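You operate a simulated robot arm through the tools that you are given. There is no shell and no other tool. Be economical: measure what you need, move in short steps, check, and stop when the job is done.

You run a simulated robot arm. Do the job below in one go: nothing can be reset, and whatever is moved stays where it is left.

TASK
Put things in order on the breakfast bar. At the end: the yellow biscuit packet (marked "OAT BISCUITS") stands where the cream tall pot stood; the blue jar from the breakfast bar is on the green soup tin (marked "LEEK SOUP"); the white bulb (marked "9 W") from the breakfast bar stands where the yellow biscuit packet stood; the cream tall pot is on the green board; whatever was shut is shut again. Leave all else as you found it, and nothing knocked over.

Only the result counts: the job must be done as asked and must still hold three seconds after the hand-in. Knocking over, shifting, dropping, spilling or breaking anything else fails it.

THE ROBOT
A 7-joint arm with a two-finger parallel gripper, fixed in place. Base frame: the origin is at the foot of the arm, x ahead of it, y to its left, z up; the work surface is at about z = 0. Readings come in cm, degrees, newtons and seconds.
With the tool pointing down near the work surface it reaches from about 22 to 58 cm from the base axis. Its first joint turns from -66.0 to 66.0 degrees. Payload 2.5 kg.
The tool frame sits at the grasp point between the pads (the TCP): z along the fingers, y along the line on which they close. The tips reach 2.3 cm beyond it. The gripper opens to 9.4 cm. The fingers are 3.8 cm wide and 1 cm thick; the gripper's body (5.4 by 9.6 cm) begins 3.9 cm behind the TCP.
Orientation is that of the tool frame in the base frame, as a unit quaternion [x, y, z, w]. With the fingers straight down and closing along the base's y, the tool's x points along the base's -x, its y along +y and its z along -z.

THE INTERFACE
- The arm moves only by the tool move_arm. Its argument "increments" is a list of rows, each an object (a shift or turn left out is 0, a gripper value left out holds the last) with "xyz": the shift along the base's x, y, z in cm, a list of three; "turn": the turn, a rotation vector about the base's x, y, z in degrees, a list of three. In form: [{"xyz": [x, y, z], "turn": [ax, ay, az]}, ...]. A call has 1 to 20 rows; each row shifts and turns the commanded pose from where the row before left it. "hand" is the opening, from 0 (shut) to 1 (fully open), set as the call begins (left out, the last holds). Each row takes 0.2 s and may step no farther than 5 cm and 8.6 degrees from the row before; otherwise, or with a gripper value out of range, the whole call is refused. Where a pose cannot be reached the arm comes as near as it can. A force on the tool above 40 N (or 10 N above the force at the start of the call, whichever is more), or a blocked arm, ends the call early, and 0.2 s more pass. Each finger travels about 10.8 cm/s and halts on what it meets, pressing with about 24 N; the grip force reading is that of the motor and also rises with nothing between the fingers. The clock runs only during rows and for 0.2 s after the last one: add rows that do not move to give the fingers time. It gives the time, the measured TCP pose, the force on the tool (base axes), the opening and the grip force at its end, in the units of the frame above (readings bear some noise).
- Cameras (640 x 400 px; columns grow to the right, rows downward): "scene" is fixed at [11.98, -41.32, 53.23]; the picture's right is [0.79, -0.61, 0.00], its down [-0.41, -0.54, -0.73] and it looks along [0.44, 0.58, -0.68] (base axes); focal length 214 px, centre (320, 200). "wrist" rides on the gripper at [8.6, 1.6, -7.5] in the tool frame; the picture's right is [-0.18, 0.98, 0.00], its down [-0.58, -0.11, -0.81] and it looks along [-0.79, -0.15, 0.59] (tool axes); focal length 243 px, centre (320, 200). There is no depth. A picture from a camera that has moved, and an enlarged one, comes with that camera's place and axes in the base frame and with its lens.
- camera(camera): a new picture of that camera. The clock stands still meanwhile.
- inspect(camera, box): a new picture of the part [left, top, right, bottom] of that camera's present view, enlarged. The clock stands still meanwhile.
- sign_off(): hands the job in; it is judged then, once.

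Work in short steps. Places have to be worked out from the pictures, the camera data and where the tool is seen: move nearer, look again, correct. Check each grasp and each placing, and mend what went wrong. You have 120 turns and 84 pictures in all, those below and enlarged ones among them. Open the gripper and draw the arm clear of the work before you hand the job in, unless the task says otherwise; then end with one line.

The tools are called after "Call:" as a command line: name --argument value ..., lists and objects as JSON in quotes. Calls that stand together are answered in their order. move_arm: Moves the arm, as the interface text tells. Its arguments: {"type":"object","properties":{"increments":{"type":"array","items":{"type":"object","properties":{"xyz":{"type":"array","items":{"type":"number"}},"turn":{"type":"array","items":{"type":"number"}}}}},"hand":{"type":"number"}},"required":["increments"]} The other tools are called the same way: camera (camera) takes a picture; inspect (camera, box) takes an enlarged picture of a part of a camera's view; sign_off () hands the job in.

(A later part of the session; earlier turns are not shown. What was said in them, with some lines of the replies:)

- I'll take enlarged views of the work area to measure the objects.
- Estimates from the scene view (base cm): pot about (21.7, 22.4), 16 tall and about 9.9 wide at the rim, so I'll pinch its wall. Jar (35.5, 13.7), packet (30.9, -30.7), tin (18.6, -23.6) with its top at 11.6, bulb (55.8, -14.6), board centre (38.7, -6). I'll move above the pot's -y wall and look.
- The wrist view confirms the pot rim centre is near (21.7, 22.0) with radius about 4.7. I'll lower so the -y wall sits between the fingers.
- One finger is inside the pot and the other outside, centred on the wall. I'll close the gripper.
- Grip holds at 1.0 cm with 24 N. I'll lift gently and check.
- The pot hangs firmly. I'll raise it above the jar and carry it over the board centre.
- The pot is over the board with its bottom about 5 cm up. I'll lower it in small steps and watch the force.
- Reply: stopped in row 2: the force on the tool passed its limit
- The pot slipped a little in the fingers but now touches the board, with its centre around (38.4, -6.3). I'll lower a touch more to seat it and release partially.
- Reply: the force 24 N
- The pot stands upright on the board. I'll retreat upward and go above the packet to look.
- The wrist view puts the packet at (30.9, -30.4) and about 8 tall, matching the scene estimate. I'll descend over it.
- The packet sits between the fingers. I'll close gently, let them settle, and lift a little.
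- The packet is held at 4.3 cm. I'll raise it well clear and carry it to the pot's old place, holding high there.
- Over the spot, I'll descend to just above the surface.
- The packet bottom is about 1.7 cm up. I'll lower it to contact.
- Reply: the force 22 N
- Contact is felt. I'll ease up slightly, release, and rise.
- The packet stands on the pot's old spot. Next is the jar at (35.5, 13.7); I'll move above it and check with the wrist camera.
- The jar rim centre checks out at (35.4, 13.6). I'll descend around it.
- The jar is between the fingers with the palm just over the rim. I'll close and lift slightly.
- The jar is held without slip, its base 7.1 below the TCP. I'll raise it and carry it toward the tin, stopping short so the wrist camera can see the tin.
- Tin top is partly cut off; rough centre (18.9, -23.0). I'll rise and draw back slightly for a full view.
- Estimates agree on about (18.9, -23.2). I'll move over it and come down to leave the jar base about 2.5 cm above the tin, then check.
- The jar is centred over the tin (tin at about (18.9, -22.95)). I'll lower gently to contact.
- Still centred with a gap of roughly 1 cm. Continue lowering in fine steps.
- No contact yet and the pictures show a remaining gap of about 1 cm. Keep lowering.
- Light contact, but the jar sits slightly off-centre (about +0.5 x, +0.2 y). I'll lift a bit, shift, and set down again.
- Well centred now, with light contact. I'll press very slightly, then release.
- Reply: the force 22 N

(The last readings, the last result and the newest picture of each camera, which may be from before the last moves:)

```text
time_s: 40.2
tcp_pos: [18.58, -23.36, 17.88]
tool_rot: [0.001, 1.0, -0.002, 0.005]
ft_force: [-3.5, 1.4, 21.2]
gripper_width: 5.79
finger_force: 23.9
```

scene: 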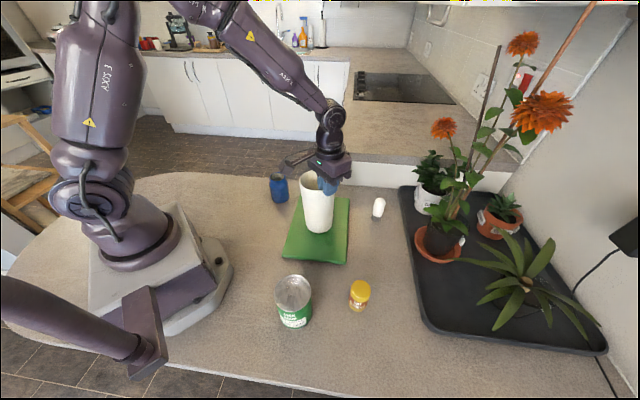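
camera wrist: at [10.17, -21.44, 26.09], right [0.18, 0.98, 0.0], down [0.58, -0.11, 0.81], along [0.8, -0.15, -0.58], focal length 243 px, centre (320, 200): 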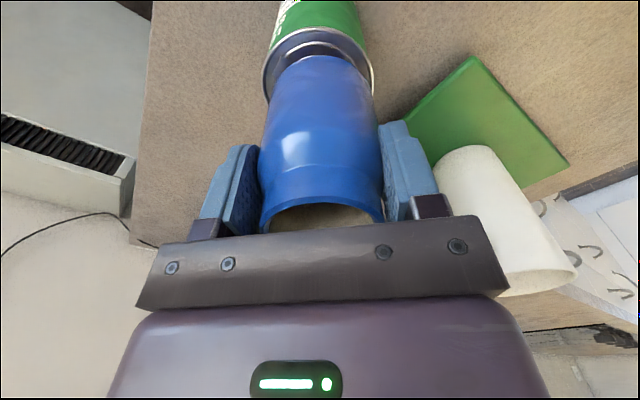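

Firmly seated. I'll ease up, open, and rise straight up.

Call:
move_arm --increments '[{"xyz": [0, 0, 0.1]}, {}]'

Call:
move_arm --increments '[{}, {}, {}]' --hand 1

Call:
camera --camera "wrist"

```text
time_s: 40.8
tcp_pos: [18.48, -23.27, 17.85]
tool_rot: [-0.001, 1.0, -0.001, 0.004]
ft_force: [1.4, -0.8, 0.0]
gripper_width: 5.78
finger_force: 23.8
```

```text
time_s: 41.6
tcp_pos: [18.55, -23.28, 17.98]
tool_rot: [0.0, 1.0, -0.001, 0.005]
ft_force: [0.0, 0.2, 0.5]
gripper_width: 9.41
finger_force: 0.1
```

```text
40 pictures are left
camera wrist: at [9.7, -21.7, 25.34], right [0.18, 0.98, 0.0], down [0.57, -0.11, 0.81], along [0.8, -0.15, -0.58], focal length 243 px, centre (320, 200)
```

wrist: 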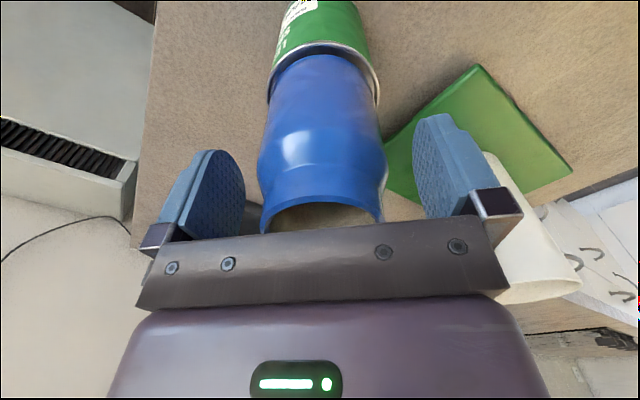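

The jar stands on the tin. I'll rise and move toward the bulb, stopping short to look.

Call:
move_arm --increments '[{"xyz": [0, 0, 3]}, {"xyz": [0, 0, 4]}, {"xyz": [0, 0, 4]}, {"xyz": [0, 0, 3]}, {"xyz": [4.4, 1.2, 0]}, {"xyz": [4.4, 1.2, 0]}, {"xyz": [4.4, 1.2, 0]}, {"xyz": [4.4, 1.2, 0]}, {"xyz": [4.4, 1.2, 0]}, {"xyz": [4.4, 1.2, 0]}, {"xyz": [4, 1, -2]}, {"xyz": [0, 0, -4]}, {"xyz": [0, 0, -3]}, {}]'

Call:
camera --camera "wrist"

Call:
camera --camera "scene"

```text
time_s: 44.6
tcp_pos: [49.01, -15.06, 22.85]
tool_rot: [0.0, 1.0, -0.002, 0.004]
ft_force: [0.3, -0.1, 0.1]
gripper_width: 9.41
finger_force: 0.0
```

```text
39 pictures are left
camera wrist: at [40.2, -13.56, 30.27], right [0.18, 0.98, 0.0], down [0.57, -0.11, 0.81], along [0.8, -0.15, -0.58], focal length 243 px, centre (320, 200)
```

wrist: 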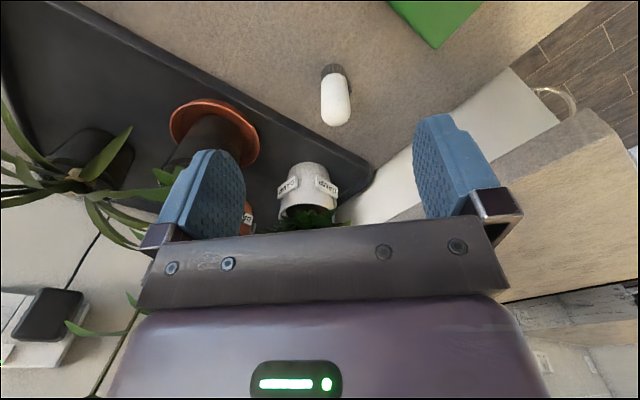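

```text
38 pictures are left
```

scene: 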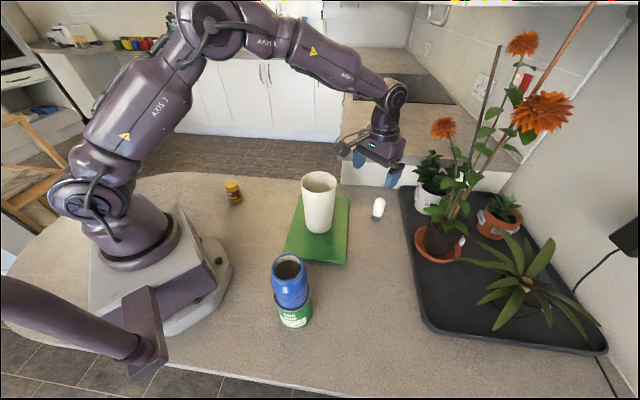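

Bulb located at (55.5, -14.7) by both cameras, near maximum reach. I'll move above it, staying high, and check the reach and forearm clearance over the pot.

Call:
move_arm --increments '[{"xyz": [3.3, 0.2, 0]}, {"xyz": [3.2, 0.2, 0]}, {"xyz": [0, 0, -4]}, {"xyz": [0, 0, -4]}, {}]'

Call:
camera --camera "scene"

Call:
camera --camera "wrist"

```text
time_s: 45.8
tcp_pos: [55.25, -14.82, 14.97]
tool_rot: [0.0, 1.0, -0.002, 0.005]
ft_force: [0.7, -1.3, 0.5]
gripper_width: 9.39
finger_force: 0.1
```

```text
37 pictures are left
```

scene: 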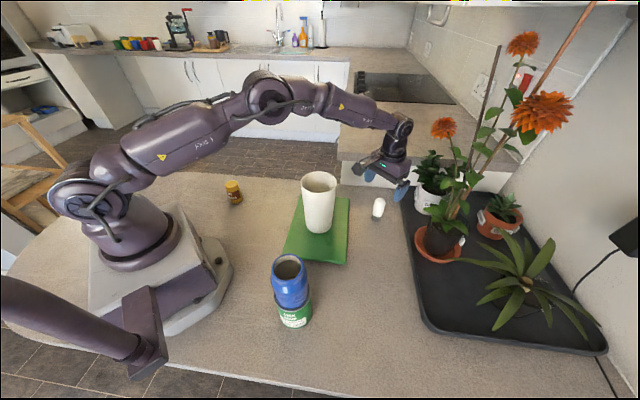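

```text
36 pictures are left
camera wrist: at [46.44, -13.22, 22.45], right [0.18, 0.98, 0.0], down [0.57, -0.11, 0.81], along [0.8, -0.15, -0.58], focal length 243 px, centre (320, 200)
```

wrist: 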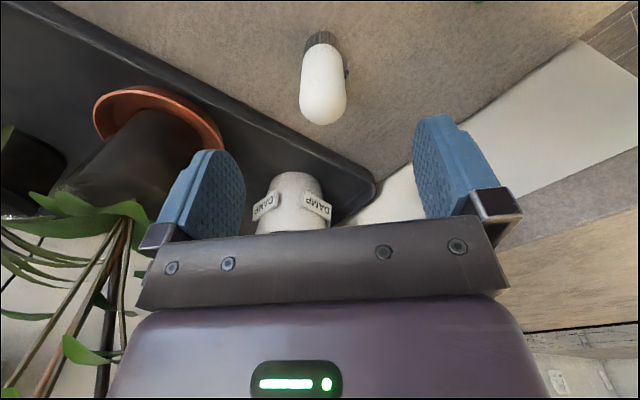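

Arm tracks well, and bulb base confirmed at (55.3, -14.7). I'll descend around it partially and check again.

Call:
move_arm --increments '[{"xyz": [0.1, 0.1, -2.5]}, {"xyz": [0, 0, -2.5]}, {}]'

Call:
camera --camera "scene"

Call:
camera --camera "wrist"

```text
time_s: 46.6
tcp_pos: [55.45, -14.54, 10.0]
tool_rot: [0.0, 1.0, -0.001, 0.005]
ft_force: [-0.6, 0.9, 0.5]
gripper_width: 9.41
finger_force: 0.0
```

```text
35 pictures are left
```

scene: 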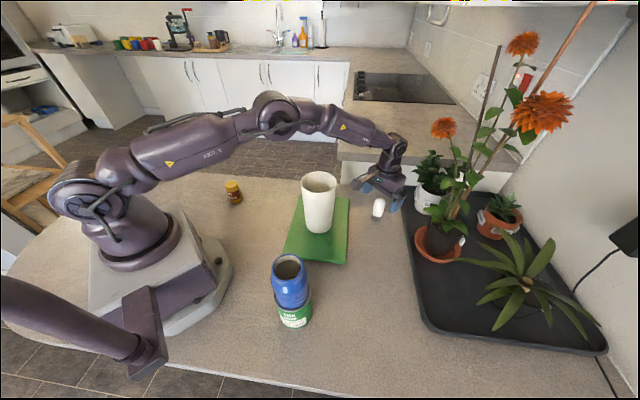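

```text
34 pictures are left
camera wrist: at [46.71, -13.09, 17.44], right [0.18, 0.98, 0.0], down [0.57, -0.11, 0.81], along [0.8, -0.15, -0.58], focal length 243 px, centre (320, 200)
```

wrist: 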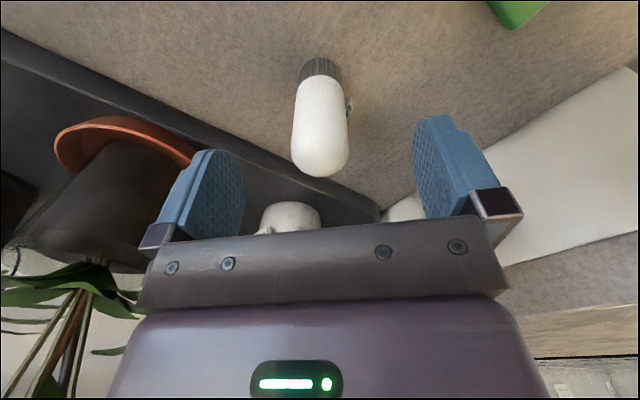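

I notice a small feature on the bulb's side; inspect before grasping.

Call:
inspect --camera "wrist" --box '[256, 40, 400, 190]'

Call:
inspect --camera "scene" --box '[340, 170, 420, 230]'

```text
2.67 times, centred on (328, 115) of wrist
camera zoom: at [46.71, -13.09, 17.44], right [0.18, 0.98, 0.0], down [0.57, -0.11, 0.81], along [0.8, -0.15, -0.58], focal length 647 px, centre (299, 427)
```

zoom: 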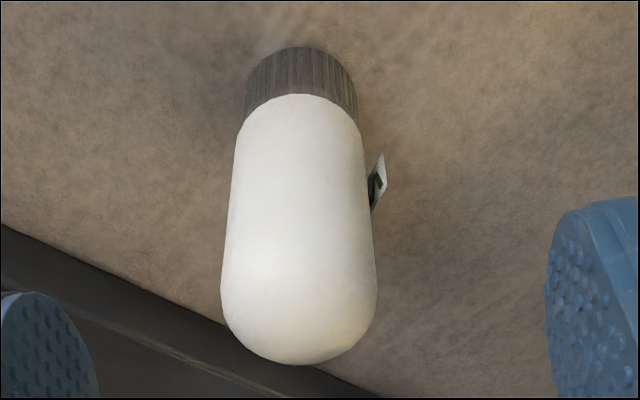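

```text
6.67 times, centred on (380, 200) of scene
camera zoom: at [11.98, -41.32, 53.23], right [0.79, -0.61, 0.0], down [-0.41, -0.54, -0.73], along [0.44, 0.58, -0.68], focal length 1430 px, centre (-80, 200)
```

zoom: 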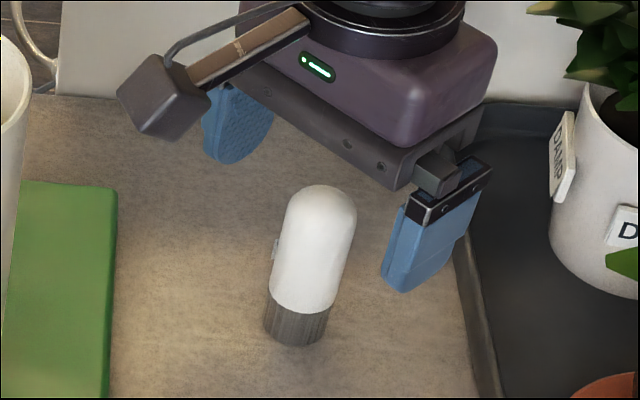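

It's a label plate on the bulb's +y side. To avoid squeezing it I'll rise and turn the gripper -90° about z so it closes along x.

Call:
move_arm --increments '[{"xyz": [0, 0, 3]}, {"xyz": [0, 0, 2]}, {"turn": [0, 0, -8.5]}, {"turn": [0, 0, -8.5]}, {"turn": [0, 0, -8.5]}, {"turn": [0, 0, -8.5]}, {"turn": [0, 0, -8.5]}, {"turn": [0, 0, -8.5]}, {"turn": [0, 0, -8.5]}, {"turn": [0, 0, -8.5]}, {"turn": [0, 0, -8.5]}, {"turn": [0, 0, -8.5]}, {"turn": [0, 0, -5]}, {}]'

Call:
camera --camera "wrist"

Call:
camera --camera "scene"

```text
time_s: 49.6
tcp_pos: [55.66, -14.65, 15.04]
tool_rot: [0.708, 0.706, -0.003, 0.0]
ft_force: [-0.1, -0.2, 0.7]
gripper_width: 9.4
finger_force: 0.1
```

```text
31 pictures are left
camera wrist: at [57.16, -5.93, 22.38], right [0.98, -0.19, 0.0], down [-0.11, -0.57, 0.81], along [-0.15, -0.8, -0.58], focal length 243 px, centre (320, 200)
```

wrist: 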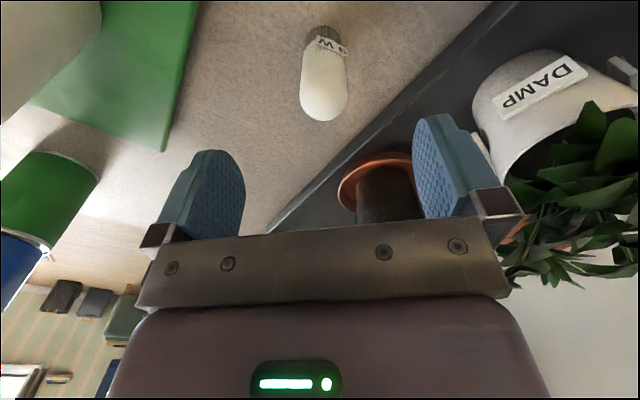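

```text
30 pictures are left
```

scene: 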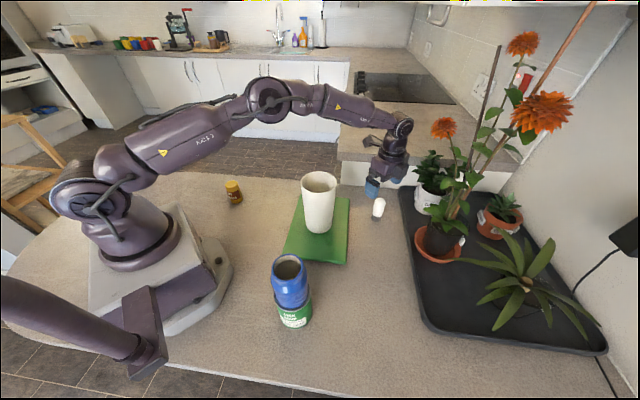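

The "9 W" plate faces about +y, slightly toward +x. I'll turn another -18° so the pads clear it, then descend to grasp height.

Call:
move_arm --increments '[{"turn": [0, 0, -8.5]}, {"turn": [0, 0, -8.5]}, {"xyz": [-0.1, 0.05, -3]}, {"xyz": [0, 0, -3]}, {"xyz": [0, 0, -2]}, {}]'

Call:
camera --camera "wrist"

Call:
camera --camera "scene"

```text
time_s: 51.0
tcp_pos: [55.48, -14.56, 6.98]
tool_rot: [0.804, 0.595, -0.004, 0.001]
ft_force: [-0.1, 0.0, -0.9]
gripper_width: 9.39
finger_force: 0.1
```

```text
29 pictures are left
camera wrist: at [59.46, -6.71, 14.43], right [0.89, -0.46, 0.0], down [-0.27, -0.52, 0.81], along [-0.38, -0.72, -0.58], focal length 243 px, centre (320, 200)
```

wrist: 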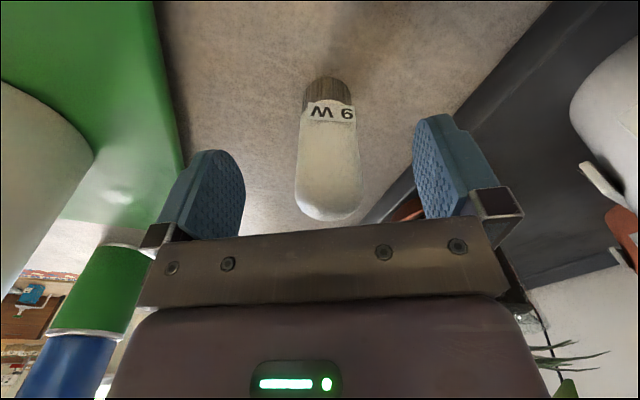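

```text
28 pictures are left
```

scene: 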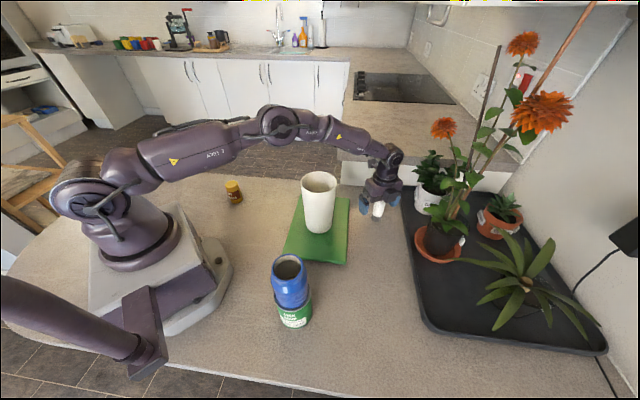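

Well centred and the plate sits low, perpendicular to the closing axis. Lower slightly, close, and lift.

Call:
move_arm --increments '[{"xyz": [0, 0, -0.9]}, {}]'

Call:
move_arm --increments '[{}, {}, {}, {}, {}]' --hand 0

Call:
camera --camera "wrist"

```text
time_s: 51.6
tcp_pos: [55.42, -14.58, 6.08]
tool_rot: [0.804, 0.595, -0.004, 0.0]
ft_force: [0.2, -0.1, -0.8]
gripper_width: 9.42
finger_force: 0.1
```

```text
time_s: 52.8
tcp_pos: [55.4, -14.55, 6.07]
tool_rot: [0.804, 0.595, -0.004, 0.001]
ft_force: [-1.0, 0.2, 3.9]
gripper_width: 3.05
finger_force: 23.8
```

```text
27 pictures are left
camera wrist: at [59.43, -6.72, 13.47], right [0.89, -0.46, 0.0], down [-0.27, -0.52, 0.81], along [-0.38, -0.72, -0.58], focal length 243 px, centre (320, 200)
```

wrist: 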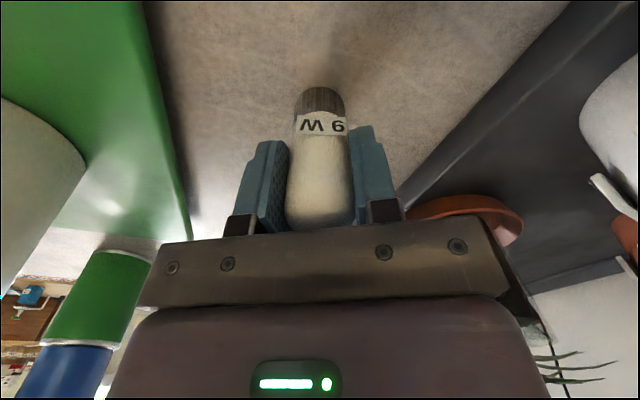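

Bulb gripped at 3.05 cm. Lift and check for slip.

Call:
move_arm --increments '[{"xyz": [0, 0, 0.5]}, {"xyz": [0, 0, 1]}, {"xyz": [0, 0, 2]}, {"xyz": [0, 0, 3]}, {}]'

Call:
camera --camera "wrist"

```text
time_s: 54.0
tcp_pos: [55.47, -14.67, 12.48]
tool_rot: [0.804, 0.595, -0.005, 0.001]
ft_force: [-0.6, 0.5, -0.5]
gripper_width: 3.07
finger_force: 24.5
```

```text
26 pictures are left
camera wrist: at [59.48, -6.75, 19.9], right [0.89, -0.46, 0.0], down [-0.27, -0.52, 0.81], along [-0.38, -0.72, -0.58], focal length 243 px, centre (320, 200)
```

wrist: 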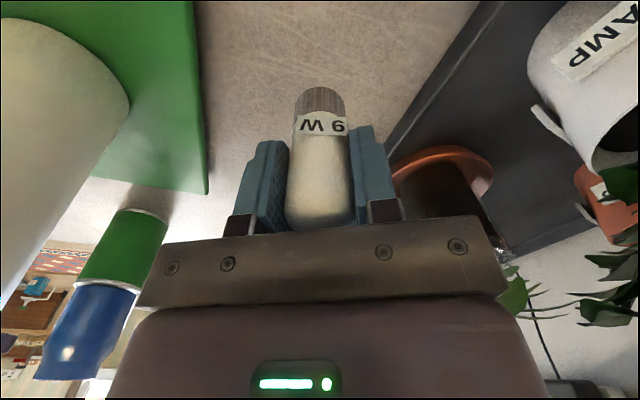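

No slip. I'll raise it and carry it to the packet's old spot (30.9, -30.4).

Call:
move_arm --increments '[{"xyz": [0, 0, 4]}, {"xyz": [0, 0, 4]}, {"xyz": [-4.1, -2.62, 0]}, {"xyz": [-4.1, -2.62, 0]}, {"xyz": [-4.1, -2.62, 0]}, {"xyz": [-4.1, -2.62, 0]}, {"xyz": [-4.1, -2.62, 0]}, {"xyz": [-4.1, -2.62, 0]}, {}, {"xyz": [0, 0, -4]}, {"xyz": [0, 0, -4]}, {"xyz": [0, 0, -3]}, {}]'

Call:
camera --camera "wrist"

Call:
camera --camera "scene"

```text
time_s: 56.8
tcp_pos: [30.84, -30.56, 9.61]
tool_rot: [0.804, 0.595, -0.004, 0.001]
ft_force: [0.0, 0.2, -0.6]
gripper_width: 3.05
finger_force: 24.1
```

```text
25 pictures are left
camera wrist: at [34.92, -22.73, 17.0], right [0.89, -0.46, 0.0], down [-0.27, -0.52, 0.81], along [-0.38, -0.72, -0.58], focal length 243 px, centre (320, 200)
```

wrist: 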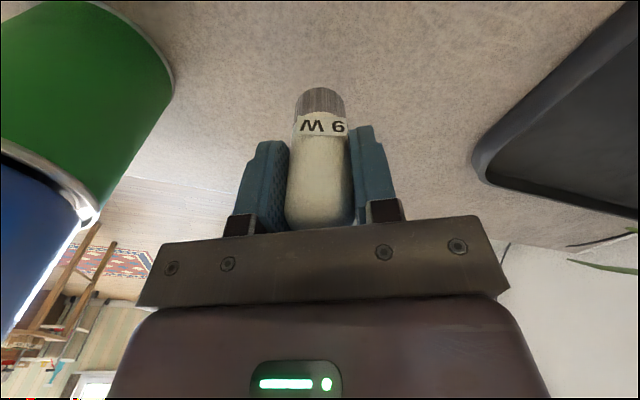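

```text
24 pictures are left
```

scene: 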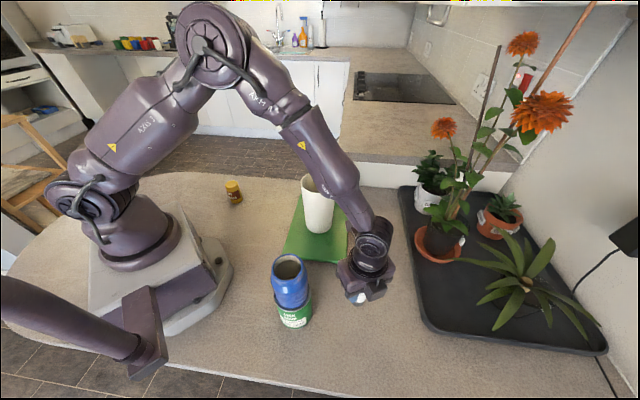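

Bulb base is about 3.5 cm above the old packet spot. Lower to contact.

Call:
move_arm --increments '[{"xyz": [0, 0.1, -1.5]}, {"xyz": [0, 0, -1]}, {"xyz": [0, 0, -0.5]}, {"xyz": [0, 0, -0.3]}, {"xyz": [0, 0, -0.15]}, {}]'

```text
time_s: 58.2
tcp_pos: [30.93, -30.27, 6.1]
tool_rot: [0.804, 0.594, -0.005, 0.002]
ft_force: [0.6, 0.6, 0.3]
gripper_width: 3.06
finger_force: 23.9
```

Call:
move_arm --increments '[{"xyz": [0, 0, -0.1]}, {}]'

```text
time_s: 58.8
tcp_pos: [30.99, -30.25, 6.01]
tool_rot: [0.804, 0.595, -0.004, 0.002]
ft_force: [-4.3, 5.2, 17.1]
gripper_width: 3.06
finger_force: 24.2
```

Contact is felt (17 N). Ease up 0.1, release, then rise and look.

Call:
move_arm --increments '[{"xyz": [0, 0, 0.1]}, {}]'

Call:
move_arm --increments '[{}, {}, {}]' --hand 1

Call:
move_arm --increments '[{"xyz": [0, 0, 2]}, {"xyz": [0, 0, 4]}, {"xyz": [0, 0, 4]}, {"xyz": [0, 0, 4]}, {"xyz": [0, 0, 4]}, {"xyz": [0, 0, 4]}, {}]'

Call:
camera --camera "wrist"

Call:
camera --camera "scene"

```text
time_s: 59.4
tcp_pos: [30.97, -30.34, 6.15]
tool_rot: [0.804, 0.595, -0.005, 0.001]
ft_force: [1.3, -0.4, 2.6]
gripper_width: 3.06
finger_force: 24.3
```

```text
time_s: 60.2
tcp_pos: [30.9, -30.11, 6.19]
tool_rot: [0.804, 0.595, -0.005, 0.001]
ft_force: [-0.5, 0.0, 0.0]
gripper_width: 9.39
finger_force: 0.1
```

```text
time_s: 61.8
tcp_pos: [30.6, -30.09, 28.32]
tool_rot: [0.804, 0.595, -0.004, 0.002]
ft_force: [-1.2, 0.3, -0.2]
gripper_width: 9.39
finger_force: 0.0
```

```text
23 pictures are left
camera wrist: at [34.59, -22.29, 35.68], right [0.89, -0.46, 0.0], down [-0.27, -0.52, 0.81], along [-0.38, -0.72, -0.58], focal length 243 px, centre (320, 200)
```

wrist: 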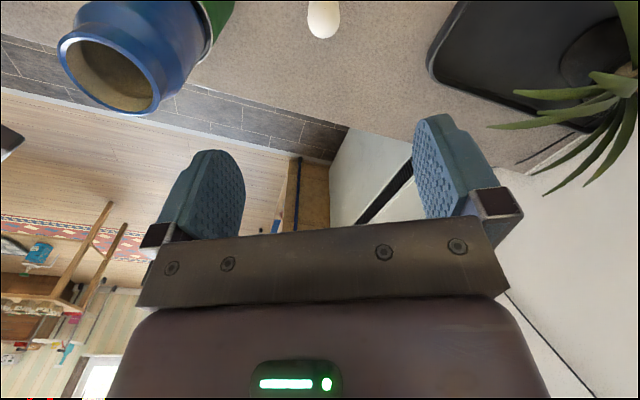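

```text
22 pictures are left
```

scene: 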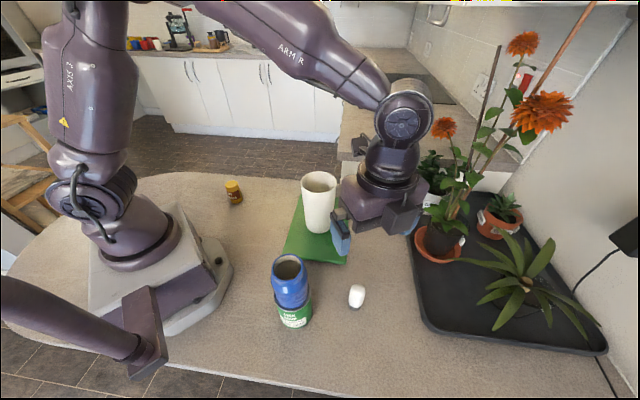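

All standing. I'll draw the arm up and clear, then verify.

Call:
move_arm --increments '[{"xyz": [0, 0, 4]}, {"xyz": [0, 0, 4]}, {"xyz": [0.5, 4, 0]}, {"xyz": [0.5, 4, 0]}, {"xyz": [0.5, 4, 0]}, {"xyz": [0.5, 4, 0]}, {"xyz": [0.5, 4, 0]}, {"xyz": [0.5, 4, 0]}, {"xyz": [0.5, 4, 0]}, {"xyz": [0.5, 4, 0]}, {}, {}]'

Call:
inspect --camera "scene" --box '[260, 150, 420, 340]'

Call:
inspect --camera "scene" --box '[260, 240, 388, 340]'

Call:
inspect --camera "scene" --box '[190, 140, 400, 271]'

```text
time_s: 64.4
tcp_pos: [34.97, 1.76, 35.95]
tool_rot: [0.804, 0.595, -0.005, 0.001]
ft_force: [0.4, -0.2, -0.3]
gripper_width: 9.42
finger_force: 0.1
```

```text
2.11 times, centred on (340, 245) of scene
camera zoom: at [11.98, -41.32, 53.23], right [0.79, -0.61, 0.0], down [-0.41, -0.54, -0.73], along [0.44, 0.58, -0.68], focal length 452 px, centre (278, 105)
```

zoom: 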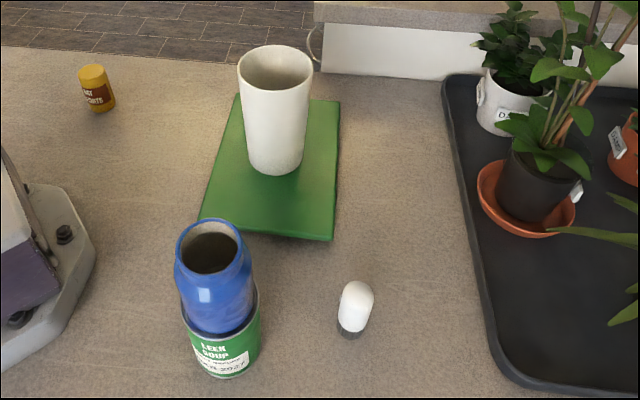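

```text
4.00 times, centred on (324, 290) of scene
camera zoom: at [11.98, -41.32, 53.23], right [0.79, -0.61, 0.0], down [-0.41, -0.54, -0.73], along [0.44, 0.58, -0.68], focal length 858 px, centre (304, -160)
```

zoom: 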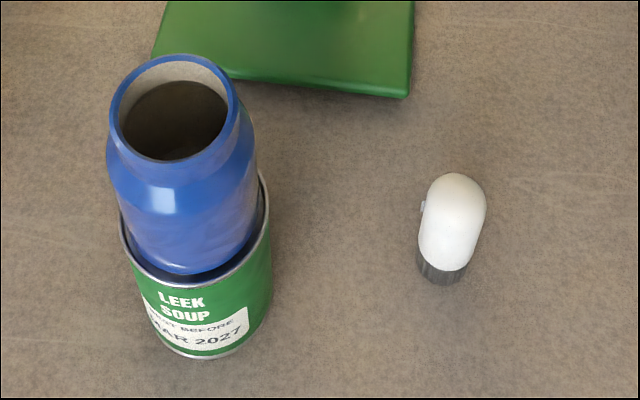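

```text
3.05 times, centred on (295, 206) of scene
camera zoom: at [11.98, -41.32, 53.23], right [0.79, -0.61, 0.0], down [-0.41, -0.54, -0.73], along [0.44, 0.58, -0.68], focal length 654 px, centre (396, 183)
```

zoom: 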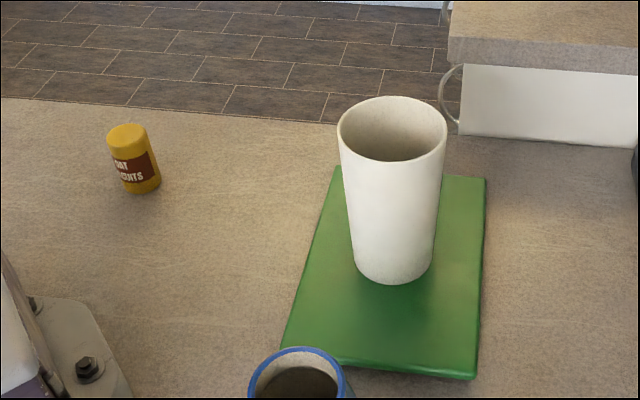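

All four items are where they should be and the arm is clear. Handing in.

Call:
sign_off

```text
The job is handed in.
```

The job is handed in: the pot is on the green board, the biscuit packet is where the pot stood, the bulb is where the packet stood, and the jar is on the soup tin. The last pictures show everything upright and nothing else moved; I saw nothing that had been shut, so there was nothing to close again.
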